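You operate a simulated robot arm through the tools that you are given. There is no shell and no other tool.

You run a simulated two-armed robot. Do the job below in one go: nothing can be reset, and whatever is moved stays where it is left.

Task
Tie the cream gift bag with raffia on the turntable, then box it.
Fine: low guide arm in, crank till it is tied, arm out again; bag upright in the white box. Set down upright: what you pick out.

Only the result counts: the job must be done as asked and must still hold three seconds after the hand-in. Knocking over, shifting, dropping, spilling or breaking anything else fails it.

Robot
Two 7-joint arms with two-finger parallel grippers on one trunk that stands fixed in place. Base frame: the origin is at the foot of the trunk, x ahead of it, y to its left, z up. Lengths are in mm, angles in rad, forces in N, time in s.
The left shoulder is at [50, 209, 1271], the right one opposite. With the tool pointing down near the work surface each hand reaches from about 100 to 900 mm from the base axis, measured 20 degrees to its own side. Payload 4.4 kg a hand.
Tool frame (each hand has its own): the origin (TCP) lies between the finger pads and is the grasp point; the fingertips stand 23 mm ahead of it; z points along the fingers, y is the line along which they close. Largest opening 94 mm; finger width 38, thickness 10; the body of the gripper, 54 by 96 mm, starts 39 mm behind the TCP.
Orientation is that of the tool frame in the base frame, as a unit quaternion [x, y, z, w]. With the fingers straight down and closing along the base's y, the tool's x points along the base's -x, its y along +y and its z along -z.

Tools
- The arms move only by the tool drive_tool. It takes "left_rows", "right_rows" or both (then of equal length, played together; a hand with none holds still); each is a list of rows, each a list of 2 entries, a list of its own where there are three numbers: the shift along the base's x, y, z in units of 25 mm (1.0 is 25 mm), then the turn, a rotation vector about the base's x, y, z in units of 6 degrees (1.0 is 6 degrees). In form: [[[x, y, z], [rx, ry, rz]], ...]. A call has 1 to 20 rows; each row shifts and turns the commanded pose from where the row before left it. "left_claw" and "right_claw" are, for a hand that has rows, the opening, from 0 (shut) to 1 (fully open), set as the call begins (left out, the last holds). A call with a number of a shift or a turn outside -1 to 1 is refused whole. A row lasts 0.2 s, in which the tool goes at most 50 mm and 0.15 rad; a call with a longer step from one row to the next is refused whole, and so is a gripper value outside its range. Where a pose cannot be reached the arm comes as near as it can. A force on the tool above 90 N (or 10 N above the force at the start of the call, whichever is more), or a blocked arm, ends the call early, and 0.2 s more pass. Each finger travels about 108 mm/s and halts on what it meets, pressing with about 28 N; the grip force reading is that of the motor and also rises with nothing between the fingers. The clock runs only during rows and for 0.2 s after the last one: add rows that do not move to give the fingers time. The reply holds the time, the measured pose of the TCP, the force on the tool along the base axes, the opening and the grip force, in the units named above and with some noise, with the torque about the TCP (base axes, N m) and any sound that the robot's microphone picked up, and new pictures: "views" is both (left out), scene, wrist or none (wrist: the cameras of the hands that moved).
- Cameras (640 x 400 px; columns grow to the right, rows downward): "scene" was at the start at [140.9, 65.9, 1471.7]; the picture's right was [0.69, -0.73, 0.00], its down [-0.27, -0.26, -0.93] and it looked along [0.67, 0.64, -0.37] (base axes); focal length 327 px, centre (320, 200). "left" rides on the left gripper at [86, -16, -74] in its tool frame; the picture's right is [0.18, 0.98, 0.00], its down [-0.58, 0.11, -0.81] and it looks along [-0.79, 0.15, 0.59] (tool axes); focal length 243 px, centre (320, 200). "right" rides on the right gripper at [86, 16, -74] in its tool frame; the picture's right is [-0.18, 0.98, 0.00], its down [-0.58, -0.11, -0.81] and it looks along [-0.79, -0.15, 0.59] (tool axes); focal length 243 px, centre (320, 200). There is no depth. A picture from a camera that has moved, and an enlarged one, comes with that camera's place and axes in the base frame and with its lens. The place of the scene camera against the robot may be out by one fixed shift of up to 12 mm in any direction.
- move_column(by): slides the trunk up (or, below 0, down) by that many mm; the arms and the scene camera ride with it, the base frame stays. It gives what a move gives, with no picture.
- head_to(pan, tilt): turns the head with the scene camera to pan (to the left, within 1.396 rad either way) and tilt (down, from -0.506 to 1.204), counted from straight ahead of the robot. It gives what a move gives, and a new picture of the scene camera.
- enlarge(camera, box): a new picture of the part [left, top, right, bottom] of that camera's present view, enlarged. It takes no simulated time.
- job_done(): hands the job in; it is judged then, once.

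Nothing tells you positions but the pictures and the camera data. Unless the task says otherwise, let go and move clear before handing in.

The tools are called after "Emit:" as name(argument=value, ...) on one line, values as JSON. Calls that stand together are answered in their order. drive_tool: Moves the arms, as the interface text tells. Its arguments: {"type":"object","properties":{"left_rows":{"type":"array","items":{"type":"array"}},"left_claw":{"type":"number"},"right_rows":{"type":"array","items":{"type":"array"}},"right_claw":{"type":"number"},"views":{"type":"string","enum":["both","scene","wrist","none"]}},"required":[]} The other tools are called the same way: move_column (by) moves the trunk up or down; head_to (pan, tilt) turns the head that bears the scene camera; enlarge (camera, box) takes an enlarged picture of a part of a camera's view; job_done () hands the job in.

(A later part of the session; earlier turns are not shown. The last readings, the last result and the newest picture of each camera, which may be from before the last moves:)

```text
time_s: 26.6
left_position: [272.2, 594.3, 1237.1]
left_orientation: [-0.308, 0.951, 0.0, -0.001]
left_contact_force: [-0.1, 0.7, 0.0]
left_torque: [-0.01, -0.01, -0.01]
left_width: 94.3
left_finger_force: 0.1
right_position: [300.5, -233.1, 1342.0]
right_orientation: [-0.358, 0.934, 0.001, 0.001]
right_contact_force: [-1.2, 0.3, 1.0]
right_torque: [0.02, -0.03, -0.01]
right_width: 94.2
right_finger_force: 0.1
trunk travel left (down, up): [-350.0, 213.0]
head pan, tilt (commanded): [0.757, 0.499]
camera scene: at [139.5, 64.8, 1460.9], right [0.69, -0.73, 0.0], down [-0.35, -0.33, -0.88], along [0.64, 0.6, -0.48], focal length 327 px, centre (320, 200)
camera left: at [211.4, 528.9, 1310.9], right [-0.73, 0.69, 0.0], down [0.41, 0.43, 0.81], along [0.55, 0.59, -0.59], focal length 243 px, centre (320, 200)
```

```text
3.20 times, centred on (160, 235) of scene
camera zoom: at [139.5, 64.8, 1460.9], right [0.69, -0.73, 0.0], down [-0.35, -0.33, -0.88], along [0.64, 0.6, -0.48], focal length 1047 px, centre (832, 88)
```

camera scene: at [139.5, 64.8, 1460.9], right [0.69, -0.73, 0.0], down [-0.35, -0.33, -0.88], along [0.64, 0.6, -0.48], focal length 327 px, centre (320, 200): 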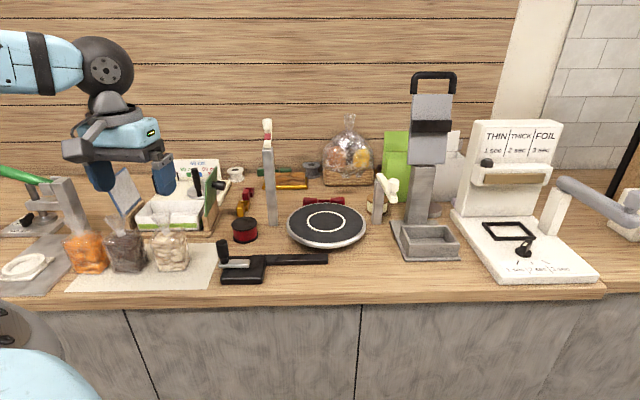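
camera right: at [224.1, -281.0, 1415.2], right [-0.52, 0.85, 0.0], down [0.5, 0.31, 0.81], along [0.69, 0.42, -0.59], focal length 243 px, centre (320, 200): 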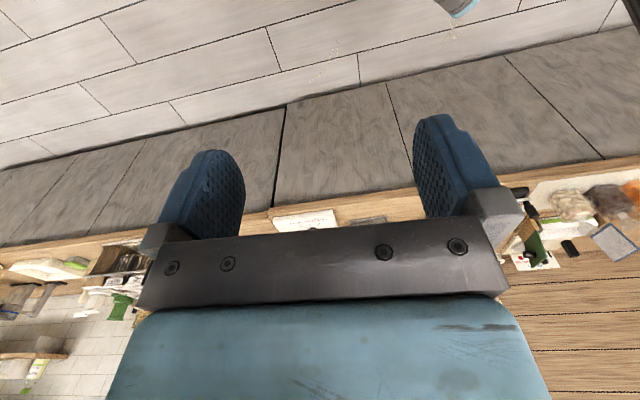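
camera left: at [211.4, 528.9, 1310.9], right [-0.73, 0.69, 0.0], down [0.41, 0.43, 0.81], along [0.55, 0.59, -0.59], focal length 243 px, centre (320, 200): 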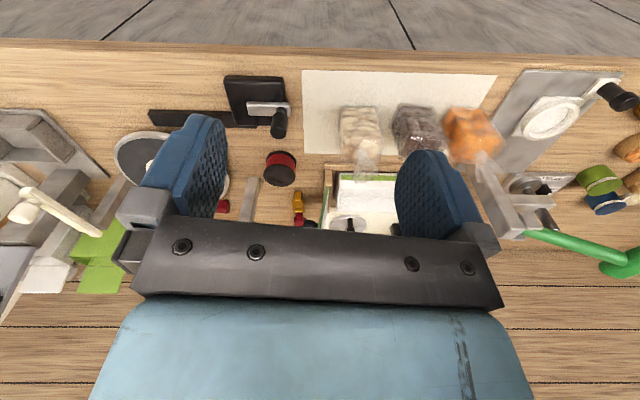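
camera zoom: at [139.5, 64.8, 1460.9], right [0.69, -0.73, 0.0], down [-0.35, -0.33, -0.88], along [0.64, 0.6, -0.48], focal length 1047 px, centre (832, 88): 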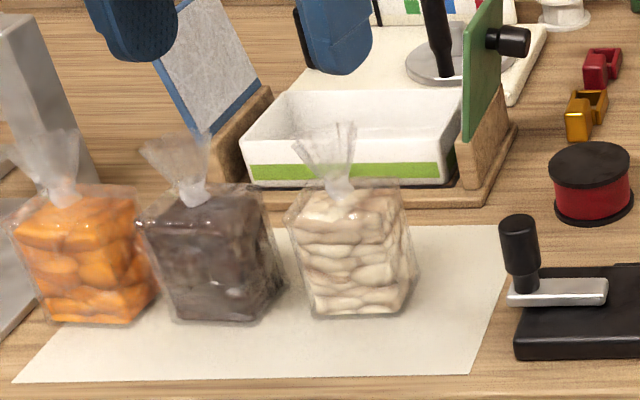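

The bag neck is about z 1000 with its tuft up to about 1055. The low arm is at about z 1058 with its pivot near (877,523), and its tip points to the front. Next I'll test how far the left hand reaches above the white box.

Emit:
drive_tool(left_rows=[[[0.5, 1, 0], [0, 0, 0]], [[0.5, 1, 0], [0, 0, 0]], [[0.5, 1, 0], [0, 0, 0]], [[0.5, 1, 0], [0, 0, 0]], [[0.5, 1, 0], [0, 0, 0]], [[0.5, 1, 0], [0, 0, 0]], [[0.5, 1, 0], [0, 0, 0]], [[0.5, 1, 0], [0, 0, 0]], [[0.5, 1, 0], [0, 0, 0]], [[0.5, 1, 0], [0, 0, 0]], [[0.5, 1, 0], [0, 0, 0]], [[0.5, 1, 0], [0, 0, 0]], [[0.5, 1, 0], [0, 0, 0]], [[0.5, 1, 0], [0, 0, 0]], [[0.5, 1, 0], [0, 0, 0]], [[0, 0, 0], [0, 0, 0]]], views="both")

```text
time_s: 30.0
left_position: [455.4, 967.8, 1237.0]
left_orientation: [-0.307, 0.952, -0.001, 0.0]
left_contact_force: [-0.1, -0.5, 0.0]
left_torque: [0.01, 0.01, 0.0]
left_width: 94.2
left_finger_force: 0.0
right_position: [299.3, -232.3, 1341.3]
right_orientation: [-0.359, 0.933, 0.0, 0.0]
right_contact_force: [-0.6, -0.5, 1.1]
right_torque: [0.01, -0.02, 0.01]
right_width: 94.2
right_finger_force: 0.1
trunk travel left (down, up): [-350.0, 213.0]
head pan, tilt (commanded): [0.757, 0.499]
camera scene: at [138.5, 64.6, 1461.1], right [0.69, -0.73, 0.0], down [-0.35, -0.33, -0.88], along [0.64, 0.6, -0.48], focal length 327 px, centre (320, 200)
camera left: at [396.4, 904.1, 1311.4], right [-0.73, 0.69, 0.0], down [0.41, 0.43, 0.81], along [0.55, 0.59, -0.59], focal length 243 px, centre (320, 200)
```

scene: 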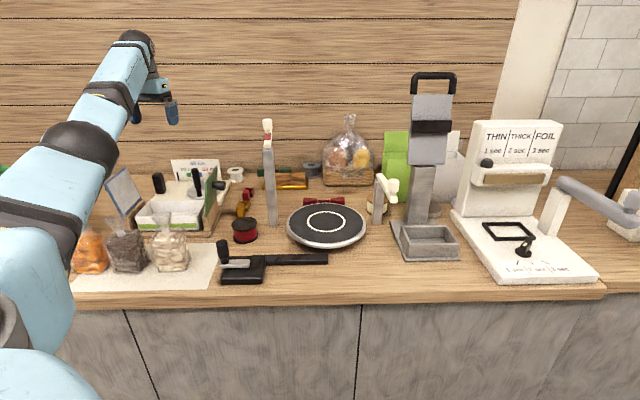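
left: 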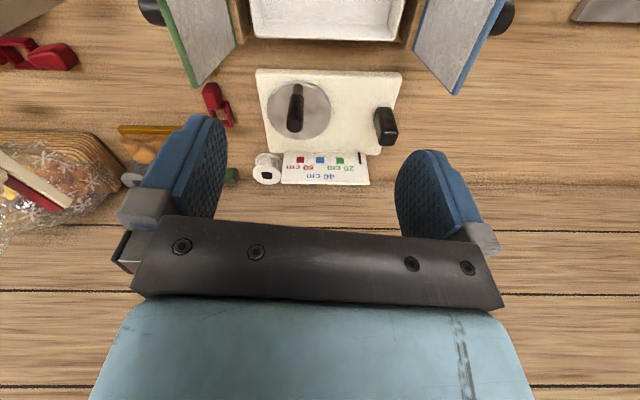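

The hand reaches above the box with the tool vertical. I'll back off a little to see the whole box from above.

Emit:
drive_tool(left_rows=[[[-1, -1, 0], [0, 0, 0]], [[-1, -1, 0], [0, 0, 0]], [[-1, -1, 0], [0, 0, 0]], [[-1, -1, 0], [0, 0, 0]], [[-1, -1, 0], [0, 0, 0]], [[-1, -1, 0], [0, 0, 0]], [[0, 0, 0], [0, 0, 0]]], views="wrist")

Emit:
enlarge(camera="left", box=[200, 0, 460, 180])

```text
time_s: 31.6
left_position: [308.2, 818.1, 1236.3]
left_orientation: [-0.31, 0.951, -0.001, -0.001]
left_contact_force: [0.7, -0.6, -0.8]
left_torque: [-0.01, 0.0, -0.01]
left_width: 93.8
left_finger_force: 0.1
right_position: [301.1, -231.6, 1340.8]
right_orientation: [-0.358, 0.934, -0.001, -0.001]
right_contact_force: [0.5, -0.3, 0.8]
right_torque: [-0.02, -0.01, 0.01]
right_width: 93.9
right_finger_force: 0.1
trunk travel left (down, up): [-350.0, 213.0]
head pan, tilt (commanded): [0.757, 0.499]
camera left: at [248.1, 753.8, 1311.1], right [-0.73, 0.69, 0.0], down [0.41, 0.43, 0.81], along [0.55, 0.59, -0.59], focal length 243 px, centre (320, 200)
```

left: 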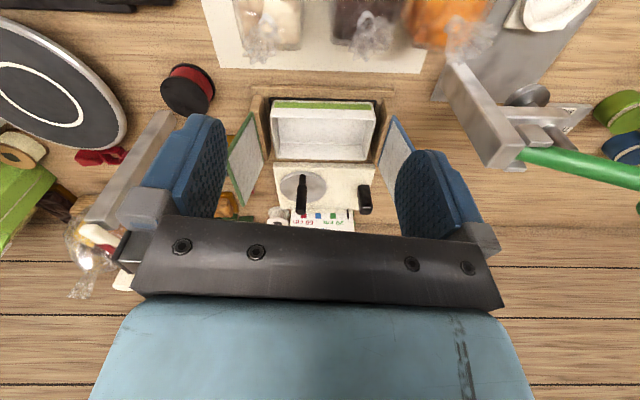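

```text
2.22 times, centred on (330, 90) of left
camera zoom: at [248.1, 753.8, 1311.1], right [-0.73, 0.69, 0.0], down [0.41, 0.43, 0.81], along [0.55, 0.59, -0.59], focal length 539 px, centre (298, 444)
```

zoom: 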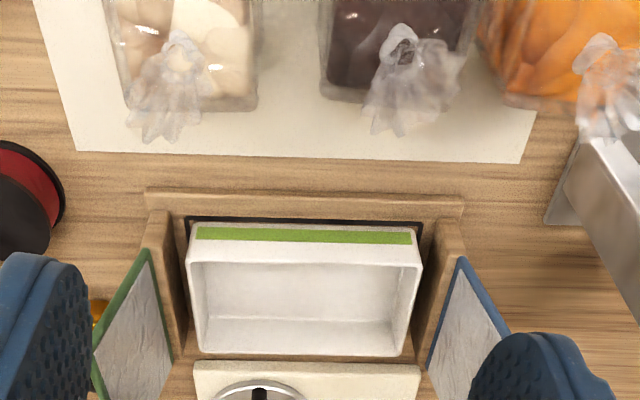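

I now have the cream bag neck at about (355,784,1005) and the white box centre at about (452,975), with its rim near z 955. I'll bring the open left gripper above the cream bag's neck, turned so the fingers close along the row.

Emit:
drive_tool(left_rows=[[[0.3, -0.23, 0], [0, 0, 0.6]], [[0.3, -0.23, 0], [0, 0, 0.63]], [[0.3, -0.23, -0.6], [0, 0, 0]], [[0.3, -0.23, -0.8], [0, 0, 0]], [[0.3, -0.23, -1], [0, 0, 0]], [[0.3, -0.23, -1], [0, 0, 0]], [[0.08, 0, -1], [0, 0, 0]], [[0, 0, 0], [0, 0, 0]]], left_claw=0.8, views="both")

Emit:
enlarge(camera="left", box=[180, 0, 480, 220])

Emit:
enlarge(camera="scene", box=[60, 130, 260, 290])

```text
time_s: 33.4
left_position: [355.1, 783.1, 1126.3]
left_orientation: [-0.37, 0.929, 0.0, 0.001]
left_contact_force: [0.7, 0.4, 0.5]
left_torque: [0.03, 0.0, 0.01]
left_width: 75.1
left_finger_force: 0.1
right_position: [299.5, -233.6, 1341.4]
right_orientation: [-0.358, 0.934, 0.001, -0.001]
right_contact_force: [-0.9, 0.4, 0.2]
right_torque: [-0.03, 0.02, -0.03]
right_width: 93.9
right_finger_force: 0.0
trunk travel left (down, up): [-350.0, 213.0]
head pan, tilt (commanded): [0.757, 0.499]
camera scene: at [139.3, 64.3, 1461.0], right [0.69, -0.73, 0.0], down [-0.35, -0.33, -0.88], along [0.64, 0.6, -0.48], focal length 327 px, centre (320, 200)
camera left: at [303.0, 711.5, 1201.9], right [-0.81, 0.59, 0.0], down [0.35, 0.48, 0.81], along [0.47, 0.65, -0.59], focal length 243 px, centre (320, 200)
```

scene: 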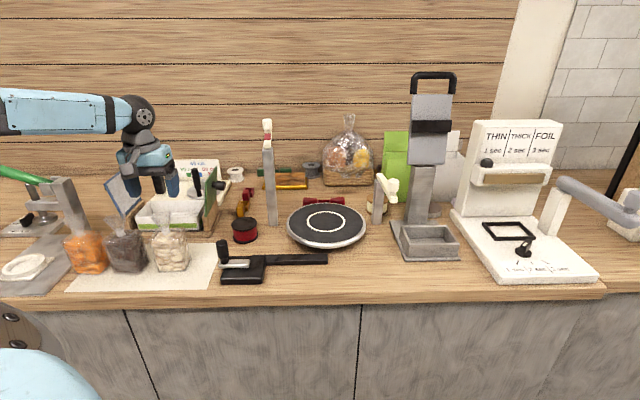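
left: 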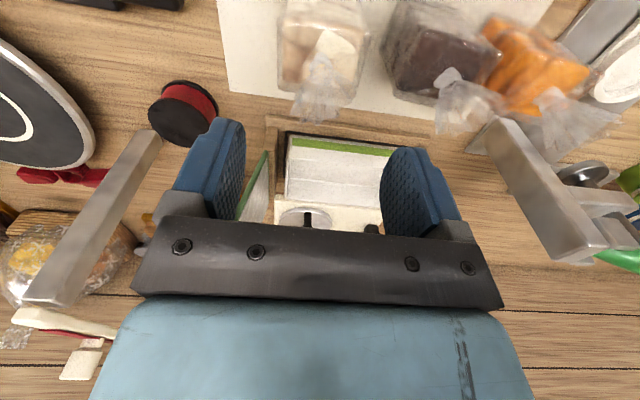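

```text
1.82 times, centred on (330, 110) of left
camera zoom: at [303.0, 711.5, 1201.9], right [-0.81, 0.59, 0.0], down [0.35, 0.48, 0.81], along [0.47, 0.65, -0.59], focal length 441 px, centre (302, 364)
```

zoom: 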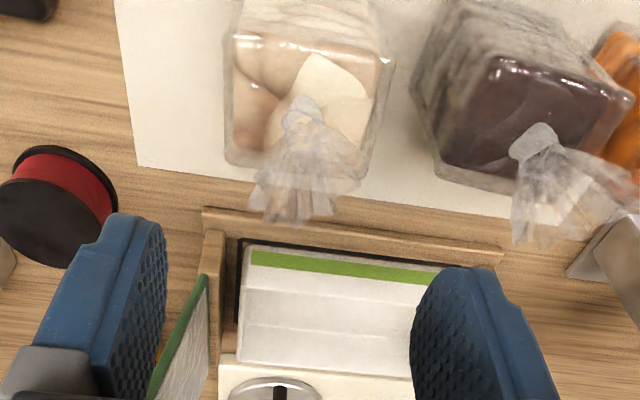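

```text
2.50 times, centred on (160, 210) of scene
camera zoom: at [139.3, 64.3, 1461.0], right [0.69, -0.73, 0.0], down [-0.35, -0.33, -0.88], along [0.64, 0.6, -0.48], focal length 818 px, centre (720, 175)
```

zoom: 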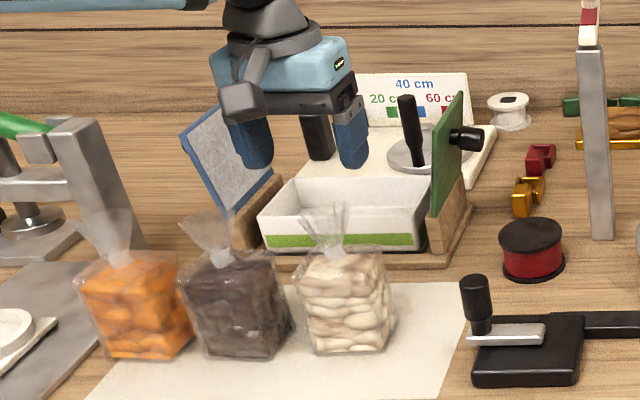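

The neck lies right under the gripper. I'll go straight down so the pads sit around the tuft just above the neck.

Emit:
drive_tool(left_rows=[[[0, 0, -1], [0, 0, 0]], [[0, 0, -1], [0, 0, 0]], [[0, 0, -0.8], [0, 0, 0]], [[0, 0, -0.6], [0, 0, 0]], [[0, 0, -0.4], [0, 0, 0]], [[0, 0, 0], [0, 0, 0]]], views="both")

Emit:
enlarge(camera="scene", box=[60, 130, 260, 290])

Emit:
enlarge(camera="left", box=[180, 0, 480, 220])

```text
time_s: 34.8
left_position: [354.3, 784.0, 1031.3]
left_orientation: [-0.369, 0.929, 0.0, 0.0]
left_contact_force: [0.0, -0.3, -0.1]
left_torque: [0.0, -0.02, -0.02]
left_width: 75.2
left_finger_force: 0.1
right_position: [299.8, -233.2, 1341.1]
right_orientation: [-0.358, 0.934, 0.0, 0.0]
right_contact_force: [-0.1, -0.4, 0.3]
right_torque: [-0.02, 0.01, -0.05]
right_width: 94.2
right_finger_force: 0.0
trunk travel left (down, up): [-350.0, 213.0]
head pan, tilt (commanded): [0.757, 0.499]
camera scene: at [139.4, 64.6, 1461.0], right [0.69, -0.73, 0.0], down [-0.35, -0.33, -0.88], along [0.64, 0.6, -0.48], focal length 327 px, centre (320, 200)
camera left: at [303.1, 711.8, 1105.6], right [-0.81, 0.59, 0.0], down [0.35, 0.48, 0.81], along [0.47, 0.65, -0.59], focal length 243 px, centre (320, 200)
```

scene: 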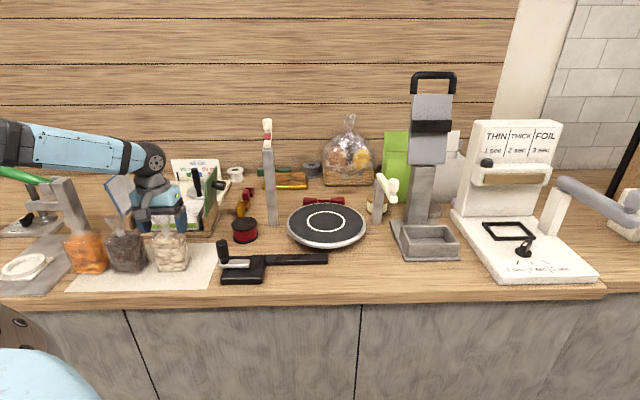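
left: 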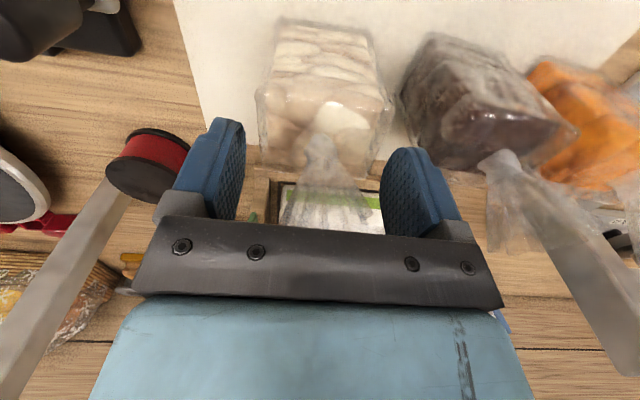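

```text
2.50 times, centred on (160, 210) of scene
camera zoom: at [139.4, 64.6, 1461.0], right [0.69, -0.73, 0.0], down [-0.35, -0.33, -0.88], along [0.64, 0.6, -0.48], focal length 818 px, centre (720, 175)
```

zoom: 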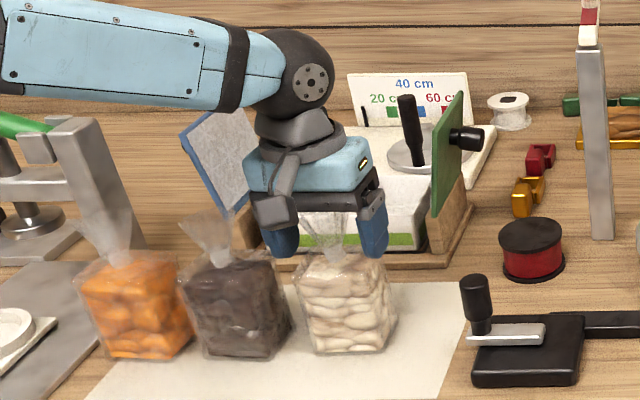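

```text
1.82 times, centred on (330, 110) of left
camera zoom: at [303.1, 711.8, 1105.6], right [-0.81, 0.59, 0.0], down [0.35, 0.48, 0.81], along [0.47, 0.65, -0.59], focal length 441 px, centre (302, 364)
```

zoom: 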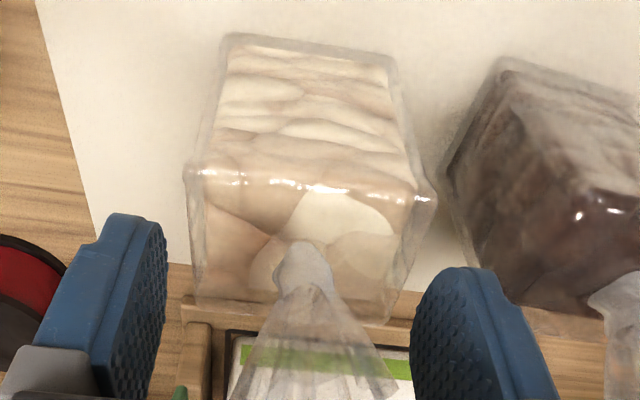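

Emit:
drive_tool(left_rows=[[[0, 0, -0.1], [0, 0, 0]], [[0, 0, 0], [0, 0, 0]], [[0, 0, 0], [0, 0, 0]], [[0, 0, 0], [0, 0, 0]], [[0, 0, 0], [0, 0, 0]]], left_claw=0.0, views="wrist")

Emit:
enlarge(camera="left", box=[180, 0, 480, 220])

```text
time_s: 36.0
left_position: [355.0, 782.0, 1029.4]
left_orientation: [-0.369, 0.929, 0.0, 0.0]
left_contact_force: [-0.3, 0.6, 1.2]
left_torque: [0.04, -0.08, 0.0]
left_width: 34.4
left_finger_force: 27.7
right_position: [300.1, -231.7, 1340.5]
right_orientation: [-0.358, 0.934, 0.0, 0.0]
right_contact_force: [-0.2, -0.4, -1.2]
right_torque: [0.01, -0.01, 0.0]
right_width: 93.9
right_finger_force: 0.1
trunk travel left (down, up): [-350.0, 213.0]
head pan, tilt (commanded): [0.757, 0.499]
camera left: at [303.4, 711.4, 1103.7], right [-0.81, 0.59, 0.0], down [0.35, 0.48, 0.81], along [0.47, 0.65, -0.59], focal length 243 px, centre (320, 200)
```

left: 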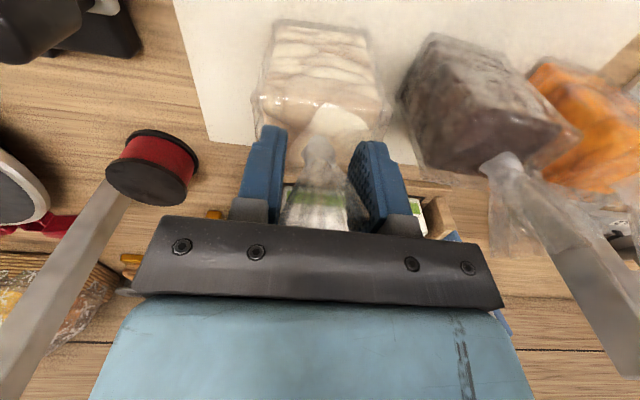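

```text
1.82 times, centred on (330, 110) of left
camera zoom: at [303.4, 711.4, 1103.7], right [-0.81, 0.59, 0.0], down [0.35, 0.48, 0.81], along [0.47, 0.65, -0.59], focal length 441 px, centre (302, 364)
```

zoom: 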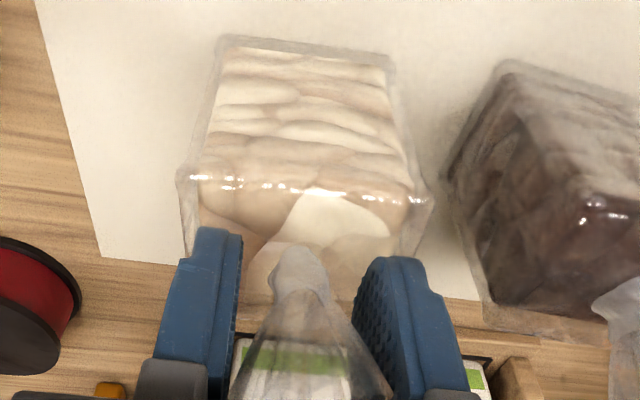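

The grip holds the tuft at about 34 mm with full force. I'll lift slowly and check that the bag comes up upright.

Emit:
drive_tool(left_rows=[[[0, 0, 0.2], [0, 0, 0]], [[0, 0, 0.4], [0, 0, 0]], [[0, 0, 0.6], [0, 0, 0]], [[0, 0, 0], [0, 0, 0]]], views="both")

Emit:
enlarge(camera="scene", box=[60, 130, 260, 290])

Emit:
enlarge(camera="left", box=[180, 0, 480, 220])

```text
time_s: 37.0
left_position: [354.2, 783.8, 1058.6]
left_orientation: [-0.37, 0.929, 0.0, 0.0]
left_contact_force: [-1.3, 0.3, -0.6]
left_torque: [-0.02, 0.02, -0.04]
left_width: 34.9
left_finger_force: 28.5
right_position: [301.4, -230.9, 1341.6]
right_orientation: [-0.358, 0.934, 0.0, 0.0]
right_contact_force: [0.3, 0.7, -0.3]
right_torque: [0.01, -0.02, 0.0]
right_width: 94.3
right_finger_force: 0.0
trunk travel left (down, up): [-350.0, 213.0]
head pan, tilt (commanded): [0.757, 0.499]
camera scene: at [139.8, 65.3, 1460.9], right [0.69, -0.73, 0.0], down [-0.35, -0.33, -0.88], along [0.64, 0.6, -0.48], focal length 327 px, centre (320, 200)
camera left: at [303.0, 711.8, 1133.3], right [-0.81, 0.59, 0.0], down [0.35, 0.48, 0.81], along [0.47, 0.65, -0.59], focal length 243 px, centre (320, 200)
```

scene: 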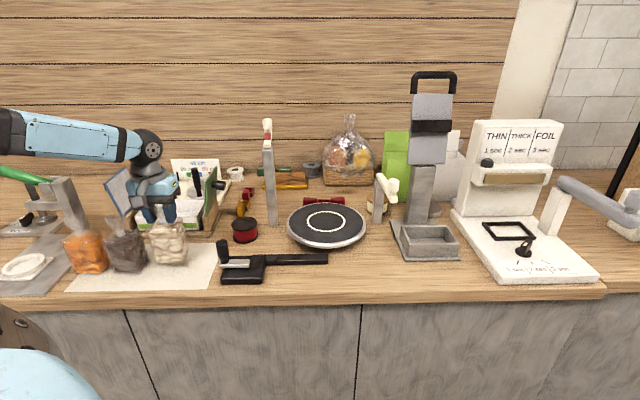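
left: 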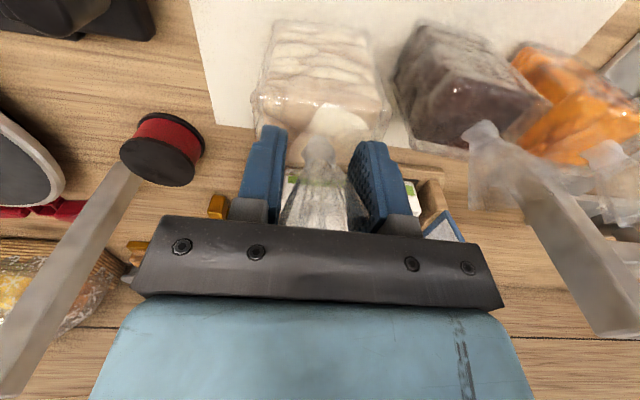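

```text
2.50 times, centred on (160, 210) of scene
camera zoom: at [139.8, 65.3, 1460.9], right [0.69, -0.73, 0.0], down [-0.35, -0.33, -0.88], along [0.64, 0.6, -0.48], focal length 818 px, centre (720, 175)
```

zoom: 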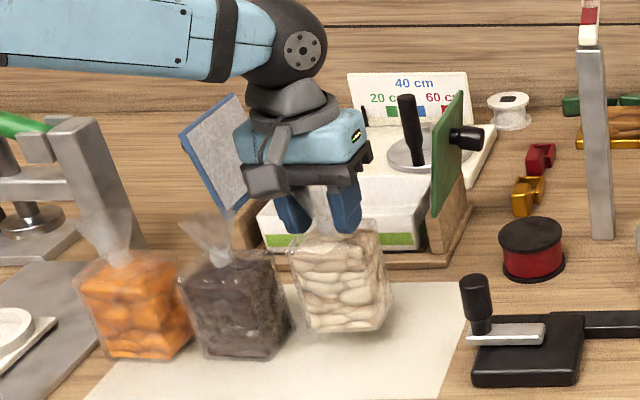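

```text
1.82 times, centred on (330, 110) of left
camera zoom: at [303.0, 711.8, 1133.3], right [-0.81, 0.59, 0.0], down [0.35, 0.48, 0.81], along [0.47, 0.65, -0.59], focal length 441 px, centre (302, 364)
```

zoom: 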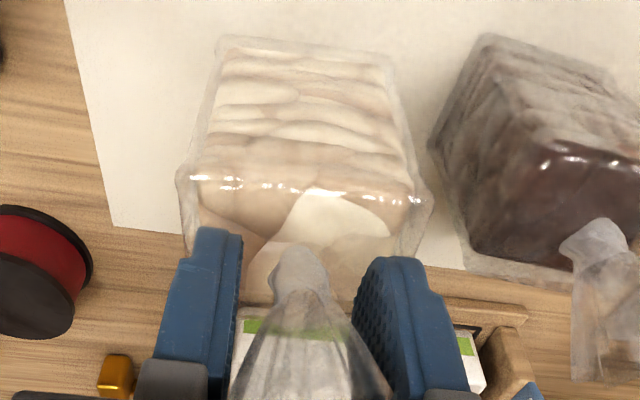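

The bag hangs straight. I'll lift it higher and carry it over to the turntable, staying clear of the tall post.

Emit:
drive_tool(left_rows=[[[0, 0, 0.5], [0, 0, 0]], [[0, 0, 0.9], [0, 0, 0]], [[0, 0, 1], [0, 0, 0]], [[0.4, -0.3, 1], [0, 0, 0]], [[0.8, -0.7, 1], [0, 0, 0]], [[0.94, -0.82, 0.5], [0, 0, 0]], [[0.94, -0.82, 0], [0, 0, 0]], [[0.94, -0.82, 0], [0, 0, 0]], [[0.94, -0.82, 0], [0, 0, 0]], [[0.94, -0.82, 0], [0, 0, 0]], [[0.7, -0.66, 0], [0, 0, 0]], [[0.3, -0.16, 0], [0, 0, 0]], [[0, 0, 0], [0, 0, 0]]], views="both")

```text
time_s: 39.8
left_position: [527.0, 634.9, 1182.0]
left_orientation: [-0.369, 0.929, 0.0, -0.001]
left_contact_force: [-0.1, -0.3, -2.4]
left_torque: [0.0, -0.03, 0.0]
left_width: 34.6
left_finger_force: 28.2
right_position: [300.0, -233.3, 1340.7]
right_orientation: [-0.358, 0.934, 0.0, 0.0]
right_contact_force: [-0.3, -0.5, 0.3]
right_torque: [-0.01, -0.04, 0.02]
right_width: 94.0
right_finger_force: 0.0
trunk travel left (down, up): [-350.0, 213.0]
head pan, tilt (commanded): [0.757, 0.499]
camera scene: at [139.6, 64.8, 1460.9], right [0.69, -0.73, 0.0], down [-0.35, -0.33, -0.88], along [0.64, 0.6, -0.48], focal length 327 px, centre (320, 200)
camera left: at [476.0, 564.0, 1257.1], right [-0.81, 0.59, 0.0], down [0.35, 0.48, 0.81], along [0.47, 0.65, -0.59], focal length 243 px, centre (320, 200)
```

scene: 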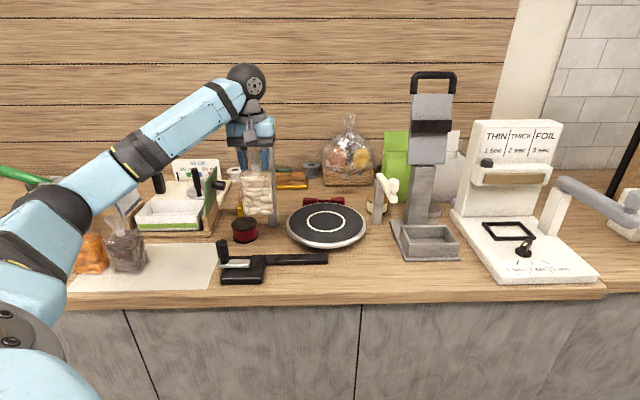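
left: 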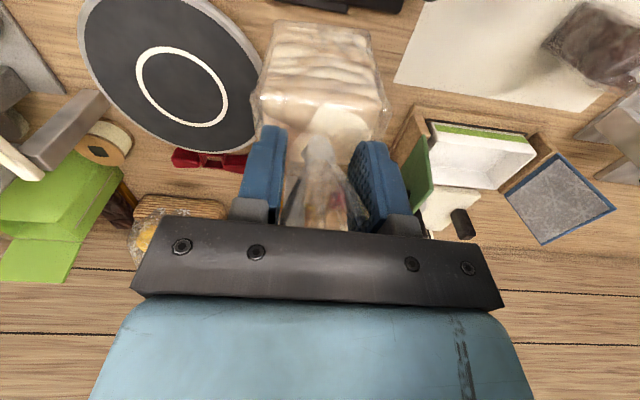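

Emit:
enlarge(camera="left", box=[0, 0, 300, 220])

```text
1.82 times, centred on (150, 110) of left
camera zoom: at [476.0, 564.0, 1257.1], right [-0.81, 0.59, 0.0], down [0.35, 0.48, 0.81], along [0.47, 0.65, -0.59], focal length 441 px, centre (629, 364)
```

zoom: 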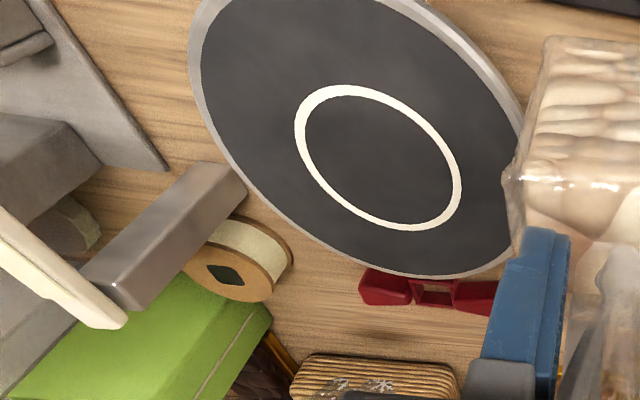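

The ring centre works out to about (732.5,600.5). I'll carry the bag over it and come down to just above the plate.

Emit:
drive_tool(left_rows=[[[0.5, -0.08, 0], [0, 0, 0]], [[1, -0.17, 0], [0, 0, 0]], [[1, -0.17, 0], [0, 0, 0]], [[1, -0.17, 0], [0, 0, 0]], [[1, -0.17, 0], [0, 0, 0]], [[1, -0.17, 0], [0, 0, 0]], [[1, -0.17, 0], [0, 0, 0]], [[1, -0.17, 0], [0, 0, 0]], [[0.52, -0.08, -0.3], [0, 0, 0]], [[0.2, -0.03, -0.8], [0, 0, 0]], [[0, 0, -1], [0, 0, 0]], [[0, 0, -1], [0, 0, 0]], [[0, 0, -0.7], [0, 0, 0]], [[0, 0, 0], [0, 0, 0]]], views="both")

Emit:
enlarge(camera="scene", box=[230, 130, 430, 290])

Emit:
enlarge(camera="left", box=[120, 0, 520, 250])

```text
time_s: 42.8
left_position: [731.0, 600.2, 1085.2]
left_orientation: [-0.37, 0.929, 0.0, 0.0]
left_contact_force: [1.0, 0.4, -1.5]
left_torque: [-0.01, -0.01, 0.02]
left_width: 34.7
left_finger_force: 28.2
right_position: [301.1, -232.7, 1341.1]
right_orientation: [-0.359, 0.933, 0.0, 0.0]
right_contact_force: [-0.7, 0.3, 0.6]
right_torque: [0.0, 0.0, 0.0]
right_width: 94.0
right_finger_force: 0.0
trunk travel left (down, up): [-350.0, 213.0]
head pan, tilt (commanded): [0.757, 0.499]
camera scene: at [139.5, 64.7, 1461.0], right [0.69, -0.73, 0.0], down [-0.35, -0.33, -0.88], along [0.64, 0.6, -0.48], focal length 327 px, centre (320, 200)
camera left: at [680.2, 528.3, 1160.0], right [-0.81, 0.59, 0.0], down [0.35, 0.48, 0.81], along [0.47, 0.65, -0.59], focal length 243 px, centre (320, 200)
```

scene: 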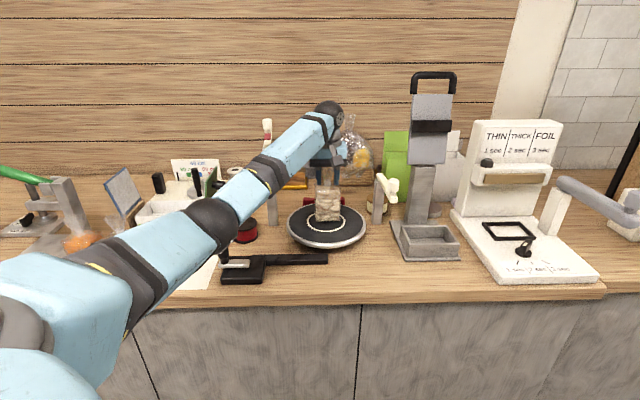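
left: 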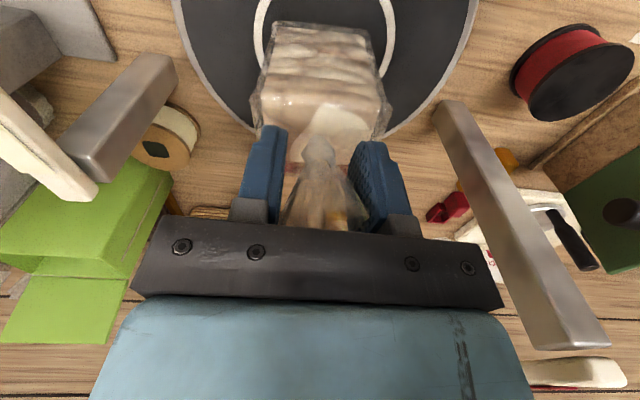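

```text
2.50 times, centred on (330, 210) of scene
camera zoom: at [139.5, 64.7, 1461.0], right [0.69, -0.73, 0.0], down [-0.35, -0.33, -0.88], along [0.64, 0.6, -0.48], focal length 818 px, centre (295, 175)
```

zoom: 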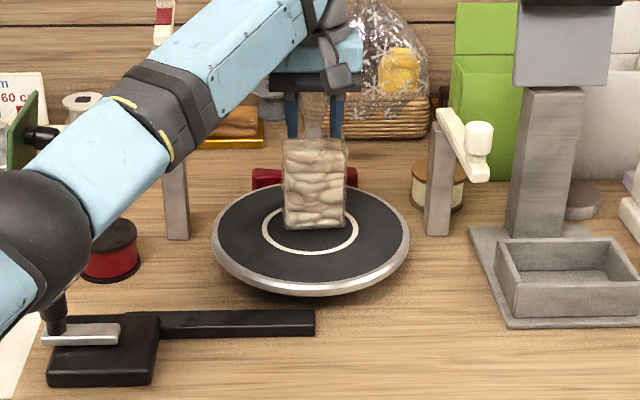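

```text
1.60 times, centred on (320, 125) of left
camera zoom: at [680.2, 528.3, 1160.0], right [-0.81, 0.59, 0.0], down [0.35, 0.48, 0.81], along [0.47, 0.65, -0.59], focal length 388 px, centre (320, 320)
```

zoom: 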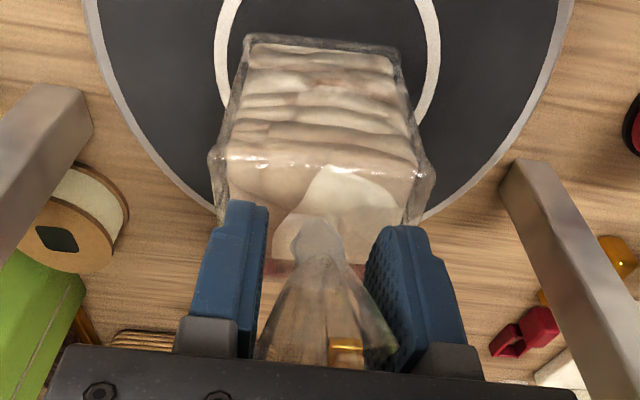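

Emit:
enlarge(camera="left", box=[230, 0, 420, 120])

Emit:
enlarge(camera="scene", box=[280, 170, 380, 250])

```text
3.33 times, centred on (325, 60) of left
camera zoom: at [680.2, 528.3, 1160.0], right [-0.81, 0.59, 0.0], down [0.35, 0.48, 0.81], along [0.47, 0.65, -0.59], focal length 809 px, centre (303, 667)
```

zoom: 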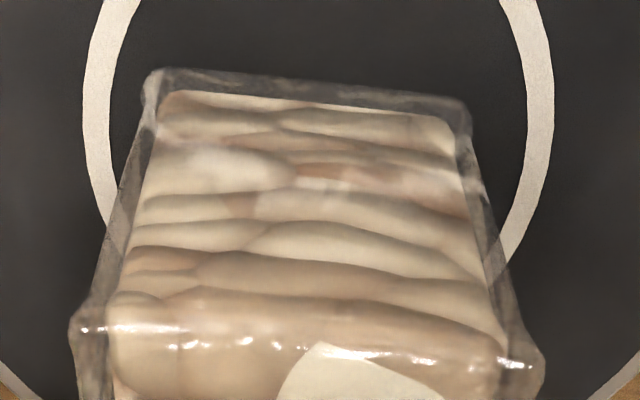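

```text
5.00 times, centred on (330, 210) of scene
camera zoom: at [139.5, 64.7, 1461.0], right [0.69, -0.73, 0.0], down [-0.35, -0.33, -0.88], along [0.64, 0.6, -0.48], focal length 1636 px, centre (270, 150)
```

zoom: 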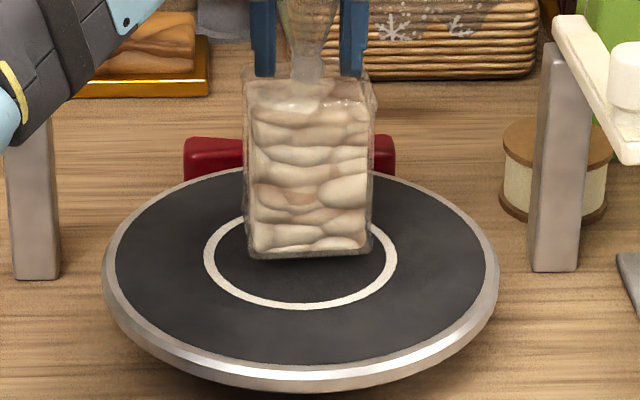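

The bag needs to shift about 3 mm left to be centred. I'll correct that and lower it slowly onto the plate.

Emit:
drive_tool(left_rows=[[[-0.12, 0.1, 0], [0, 0, 0]], [[0, 0, -0.2], [0, 0, 0]], [[0, 0, -0.2], [0, 0, 0]], [[0, 0, -0.12], [0, 0, 0]], [[0, 0, -0.08], [0, 0, 0]], [[0, 0, -0.04], [0, 0, 0]], [[0, 0, 0], [0, 0, 0]]], views="both")

Emit:
enlarge(camera="scene", box=[280, 170, 380, 250])

```text
time_s: 44.4
left_position: [729.9, 602.0, 1071.5]
left_orientation: [-0.369, 0.929, -0.001, 0.0]
left_contact_force: [-1.6, -0.6, 7.0]
left_torque: [0.02, 0.06, 0.01]
left_width: 19.4
left_finger_force: 28.3
right_position: [299.6, -233.4, 1341.4]
right_orientation: [-0.359, 0.933, 0.0, 0.001]
right_contact_force: [0.2, -0.3, 0.1]
right_torque: [-0.05, 0.03, -0.04]
right_width: 94.0
right_finger_force: 0.2
trunk travel left (down, up): [-350.0, 213.0]
head pan, tilt (commanded): [0.757, 0.499]
camera scene: at [138.6, 63.8, 1461.0], right [0.69, -0.73, 0.0], down [-0.35, -0.33, -0.88], along [0.64, 0.6, -0.48], focal length 327 px, centre (320, 200)
camera left: at [678.3, 530.3, 1145.5], right [-0.81, 0.59, 0.0], down [0.35, 0.48, 0.81], along [0.47, 0.65, -0.59], focal length 243 px, centre (320, 200)
```

scene: 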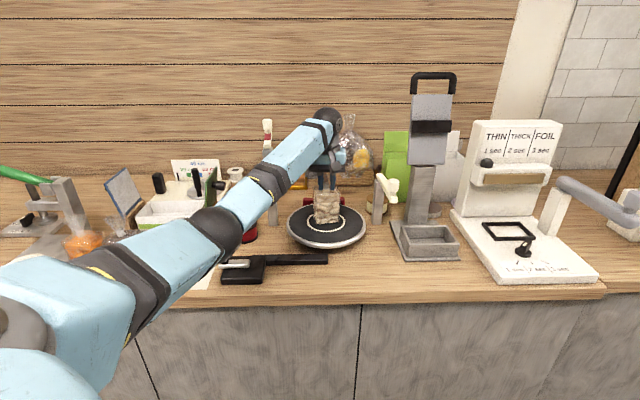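
left: 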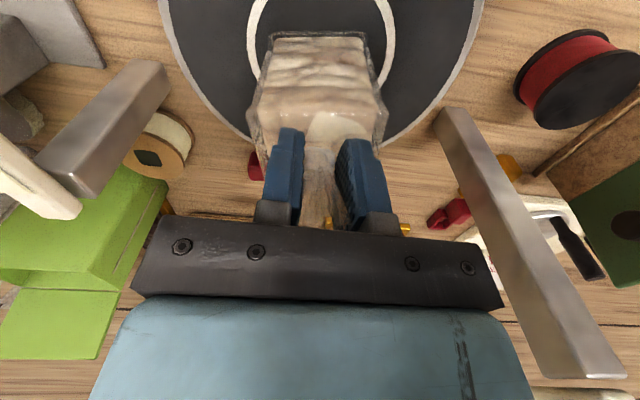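

```text
5.00 times, centred on (330, 210) of scene
camera zoom: at [138.6, 63.8, 1461.0], right [0.69, -0.73, 0.0], down [-0.35, -0.33, -0.88], along [0.64, 0.6, -0.48], focal length 1636 px, centre (270, 150)
```

zoom: 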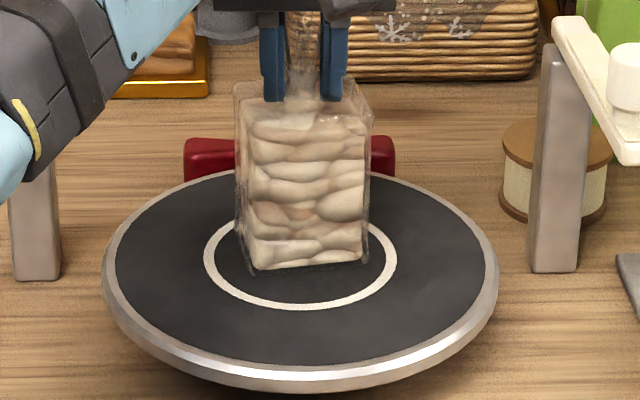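

The plate took the bag's weight. I'll open the fingers, let it settle and look before rising.

Emit:
drive_tool(left_rows=[[[0, 0, 0], [0, 0, 0]], [[0, 0, 0], [0, 0, 0]], [[0, 0, 0], [0, 0, 0]]], left_claw=0.8, views="wrist")

Emit:
enlarge(camera="scene", box=[280, 160, 380, 250])

Emit:
enlarge(camera="left", box=[180, 0, 460, 240])

```text
time_s: 45.2
left_position: [730.4, 602.9, 1068.7]
left_orientation: [-0.37, 0.929, 0.0, -0.001]
left_contact_force: [0.1, 0.8, 0.5]
left_torque: [0.01, -0.01, 0.01]
left_width: 75.0
left_finger_force: 0.1
right_position: [299.7, -232.2, 1342.1]
right_orientation: [-0.359, 0.934, 0.0, 0.0]
right_contact_force: [0.4, 0.3, 0.1]
right_torque: [-0.01, 0.03, -0.02]
right_width: 93.8
right_finger_force: 0.1
trunk travel left (down, up): [-350.0, 213.0]
head pan, tilt (commanded): [0.757, 0.499]
camera left: at [678.9, 531.8, 1144.5], right [-0.81, 0.59, 0.0], down [0.35, 0.48, 0.81], along [0.47, 0.65, -0.59], focal length 243 px, centre (320, 200)
```

left: 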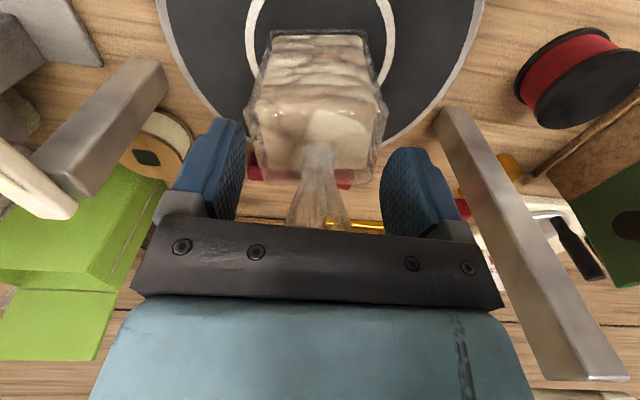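

```text
4.44 times, centred on (330, 205) of scene
camera zoom: at [139.6, 65.0, 1460.9], right [0.69, -0.73, 0.0], down [-0.35, -0.33, -0.88], along [0.64, 0.6, -0.48], focal length 1454 px, centre (276, 178)
```

zoom: 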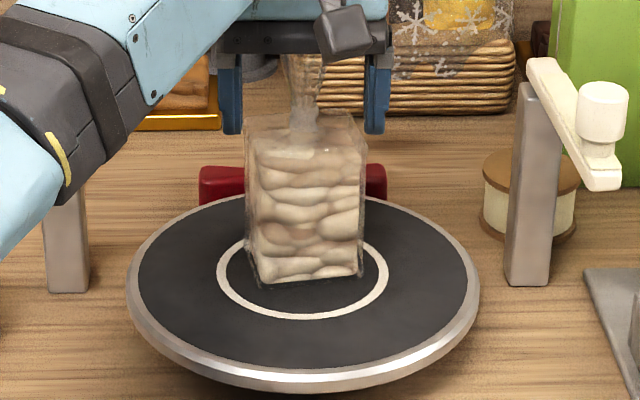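

```text
1.67 times, centred on (320, 120) of left
camera zoom: at [678.9, 531.8, 1144.5], right [-0.81, 0.59, 0.0], down [0.35, 0.48, 0.81], along [0.47, 0.65, -0.59], focal length 404 px, centre (320, 333)
```

zoom: 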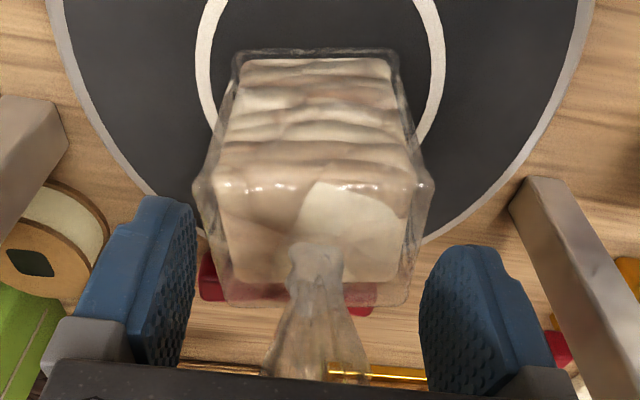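

The bag is standing. I'll rise straight up and back off to check from above that it is centred on the ring.

Emit:
drive_tool(left_rows=[[[0, 0, 0.4], [0, 0, 0]], [[0, 0, 0.8], [0, 0, 0]], [[0, 0, 1], [0, 0, 0]], [[0, 0, 1], [0, 0, 0]], [[0, 0, 1], [0, 0, 0]], [[-0.4, -0.4, 0.8], [0, 0, 0]], [[-1, -1, 0.5], [0, 0, 0]], [[-1, -1, 0], [0, 0, 0]], [[-1, -1, 0], [0, 0, 0]], [[-1, -1, 0], [0, 0, 0]], [[-0.5, -0.5, 0], [0, 0, 0]], [[0, 0, 0], [0, 0, 0]]], views="both")

Emit:
enlarge(camera="left", box=[200, 40, 440, 220])

Emit:
enlarge(camera="scene", box=[270, 160, 410, 260])

```text
time_s: 47.8
left_position: [607.3, 480.6, 1207.0]
left_orientation: [-0.37, 0.929, 0.0, 0.0]
left_contact_force: [0.1, 0.7, -0.2]
left_torque: [-0.01, 0.01, 0.02]
left_width: 75.4
left_finger_force: 0.1
right_position: [301.1, -232.2, 1341.3]
right_orientation: [-0.359, 0.933, 0.0, 0.0]
right_contact_force: [1.2, -0.8, 0.3]
right_torque: [-0.01, 0.03, 0.01]
right_width: 94.0
right_finger_force: 0.1
trunk travel left (down, up): [-350.0, 213.0]
head pan, tilt (commanded): [0.757, 0.499]
camera scene: at [139.6, 64.7, 1460.9], right [0.69, -0.73, 0.0], down [-0.35, -0.33, -0.88], along [0.64, 0.6, -0.48], focal length 327 px, centre (320, 200)
camera left: at [556.3, 409.0, 1281.6], right [-0.81, 0.59, 0.0], down [0.35, 0.48, 0.81], along [0.47, 0.65, -0.59], focal length 243 px, centre (320, 200)
```

scene: 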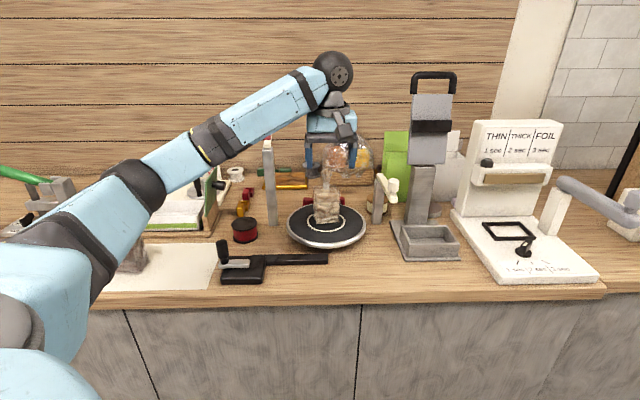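
left: 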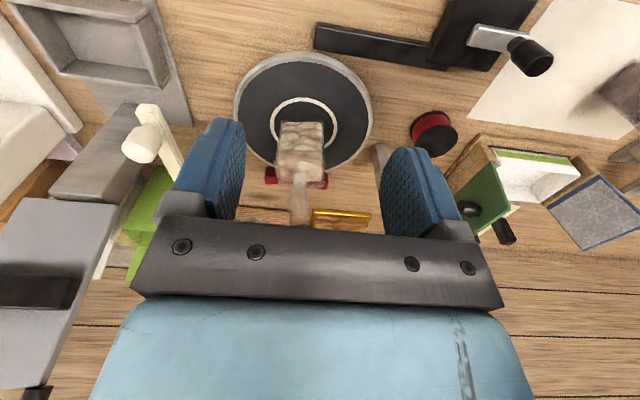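

```text
2.22 times, centred on (320, 130) of left
camera zoom: at [556.3, 409.0, 1281.6], right [-0.81, 0.59, 0.0], down [0.35, 0.48, 0.81], along [0.47, 0.65, -0.59], focal length 539 px, centre (320, 356)
```

zoom: 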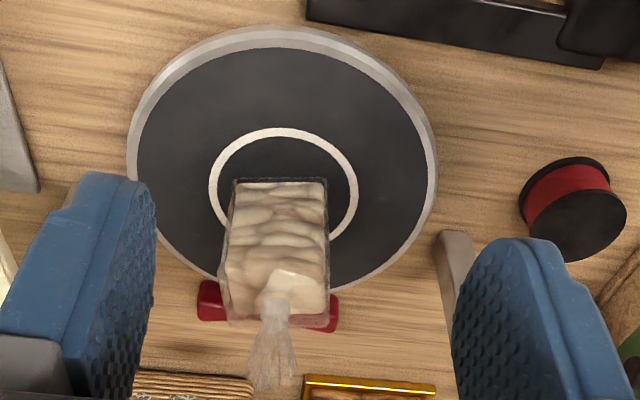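

```text
4.00 times, centred on (340, 210) of scene
camera zoom: at [139.6, 64.7, 1460.9], right [0.69, -0.73, 0.0], down [-0.35, -0.33, -0.88], along [0.64, 0.6, -0.48], focal length 1309 px, centre (240, 160)
```

zoom: 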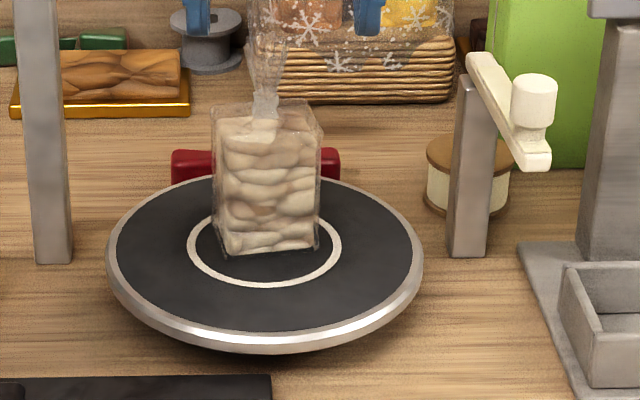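

From above, the bag sits about 10 mm too far back on the ring. I'll re-grip the tuft, lift slightly, shift it toward the robot and set it down gently.

Emit:
drive_tool(left_rows=[[[0.5, 0.49, 0], [0, 0, 0]], [[1, 0.98, 0], [0, 0, 0]], [[1, 0.98, 0], [0, 0, 0]], [[1, 0.98, 0], [0, 0, 0]], [[1, 0.98, 0], [0, 0, 0]], [[0.49, 0.48, -0.5], [0, 0, 0]], [[0, 0, -1], [0, 0, 0]], [[0, 0, -1], [0, 0, 0]], [[0, 0, -1], [0, 0, 0]], [[0, 0, -1], [0, 0, 0]], [[0, 0, -0.5], [0, 0, 0]], [[0, 0, -0.3], [0, 0, 0]], [[0, 0, 0], [0, 0, 0]]], views="wrist")

Emit:
enlarge(camera="left", box=[180, 0, 460, 240])

Emit:
enlarge(camera="scene", box=[270, 150, 410, 260])

```text
time_s: 50.6
left_position: [732.9, 602.6, 1075.9]
left_orientation: [-0.37, 0.929, 0.0, 0.0]
left_contact_force: [-0.5, 0.3, -0.2]
left_torque: [0.02, -0.02, -0.02]
left_width: 75.1
left_finger_force: 0.1
right_position: [301.2, -232.7, 1341.6]
right_orientation: [-0.358, 0.934, 0.001, 0.0]
right_contact_force: [-0.9, 0.3, 0.3]
right_torque: [-0.01, -0.02, 0.03]
right_width: 93.9
right_finger_force: 0.1
trunk travel left (down, up): [-350.0, 213.0]
head pan, tilt (commanded): [0.757, 0.499]
camera left: at [680.4, 531.2, 1150.3], right [-0.81, 0.59, 0.0], down [0.35, 0.48, 0.81], along [0.47, 0.65, -0.59], focal length 243 px, centre (320, 200)
```

left: 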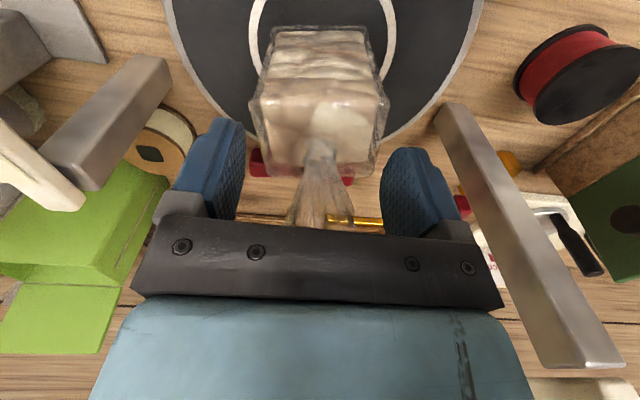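

```text
1.67 times, centred on (320, 120) of left
camera zoom: at [680.4, 531.2, 1150.3], right [-0.81, 0.59, 0.0], down [0.35, 0.48, 0.81], along [0.47, 0.65, -0.59], focal length 404 px, centre (320, 333)
```

zoom: 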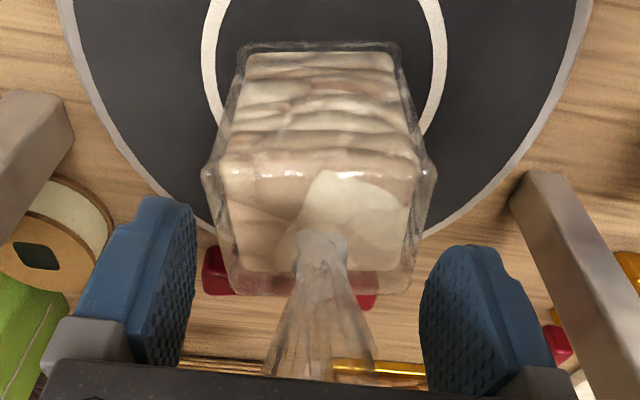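

```text
3.64 times, centred on (340, 205) of scene
camera zoom: at [139.4, 64.7, 1461.0], right [0.69, -0.73, 0.0], down [-0.35, -0.33, -0.88], along [0.64, 0.6, -0.48], focal length 1190 px, centre (247, 182)
```

zoom: 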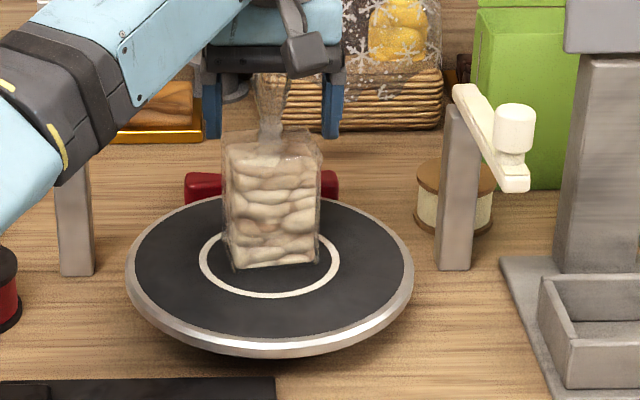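

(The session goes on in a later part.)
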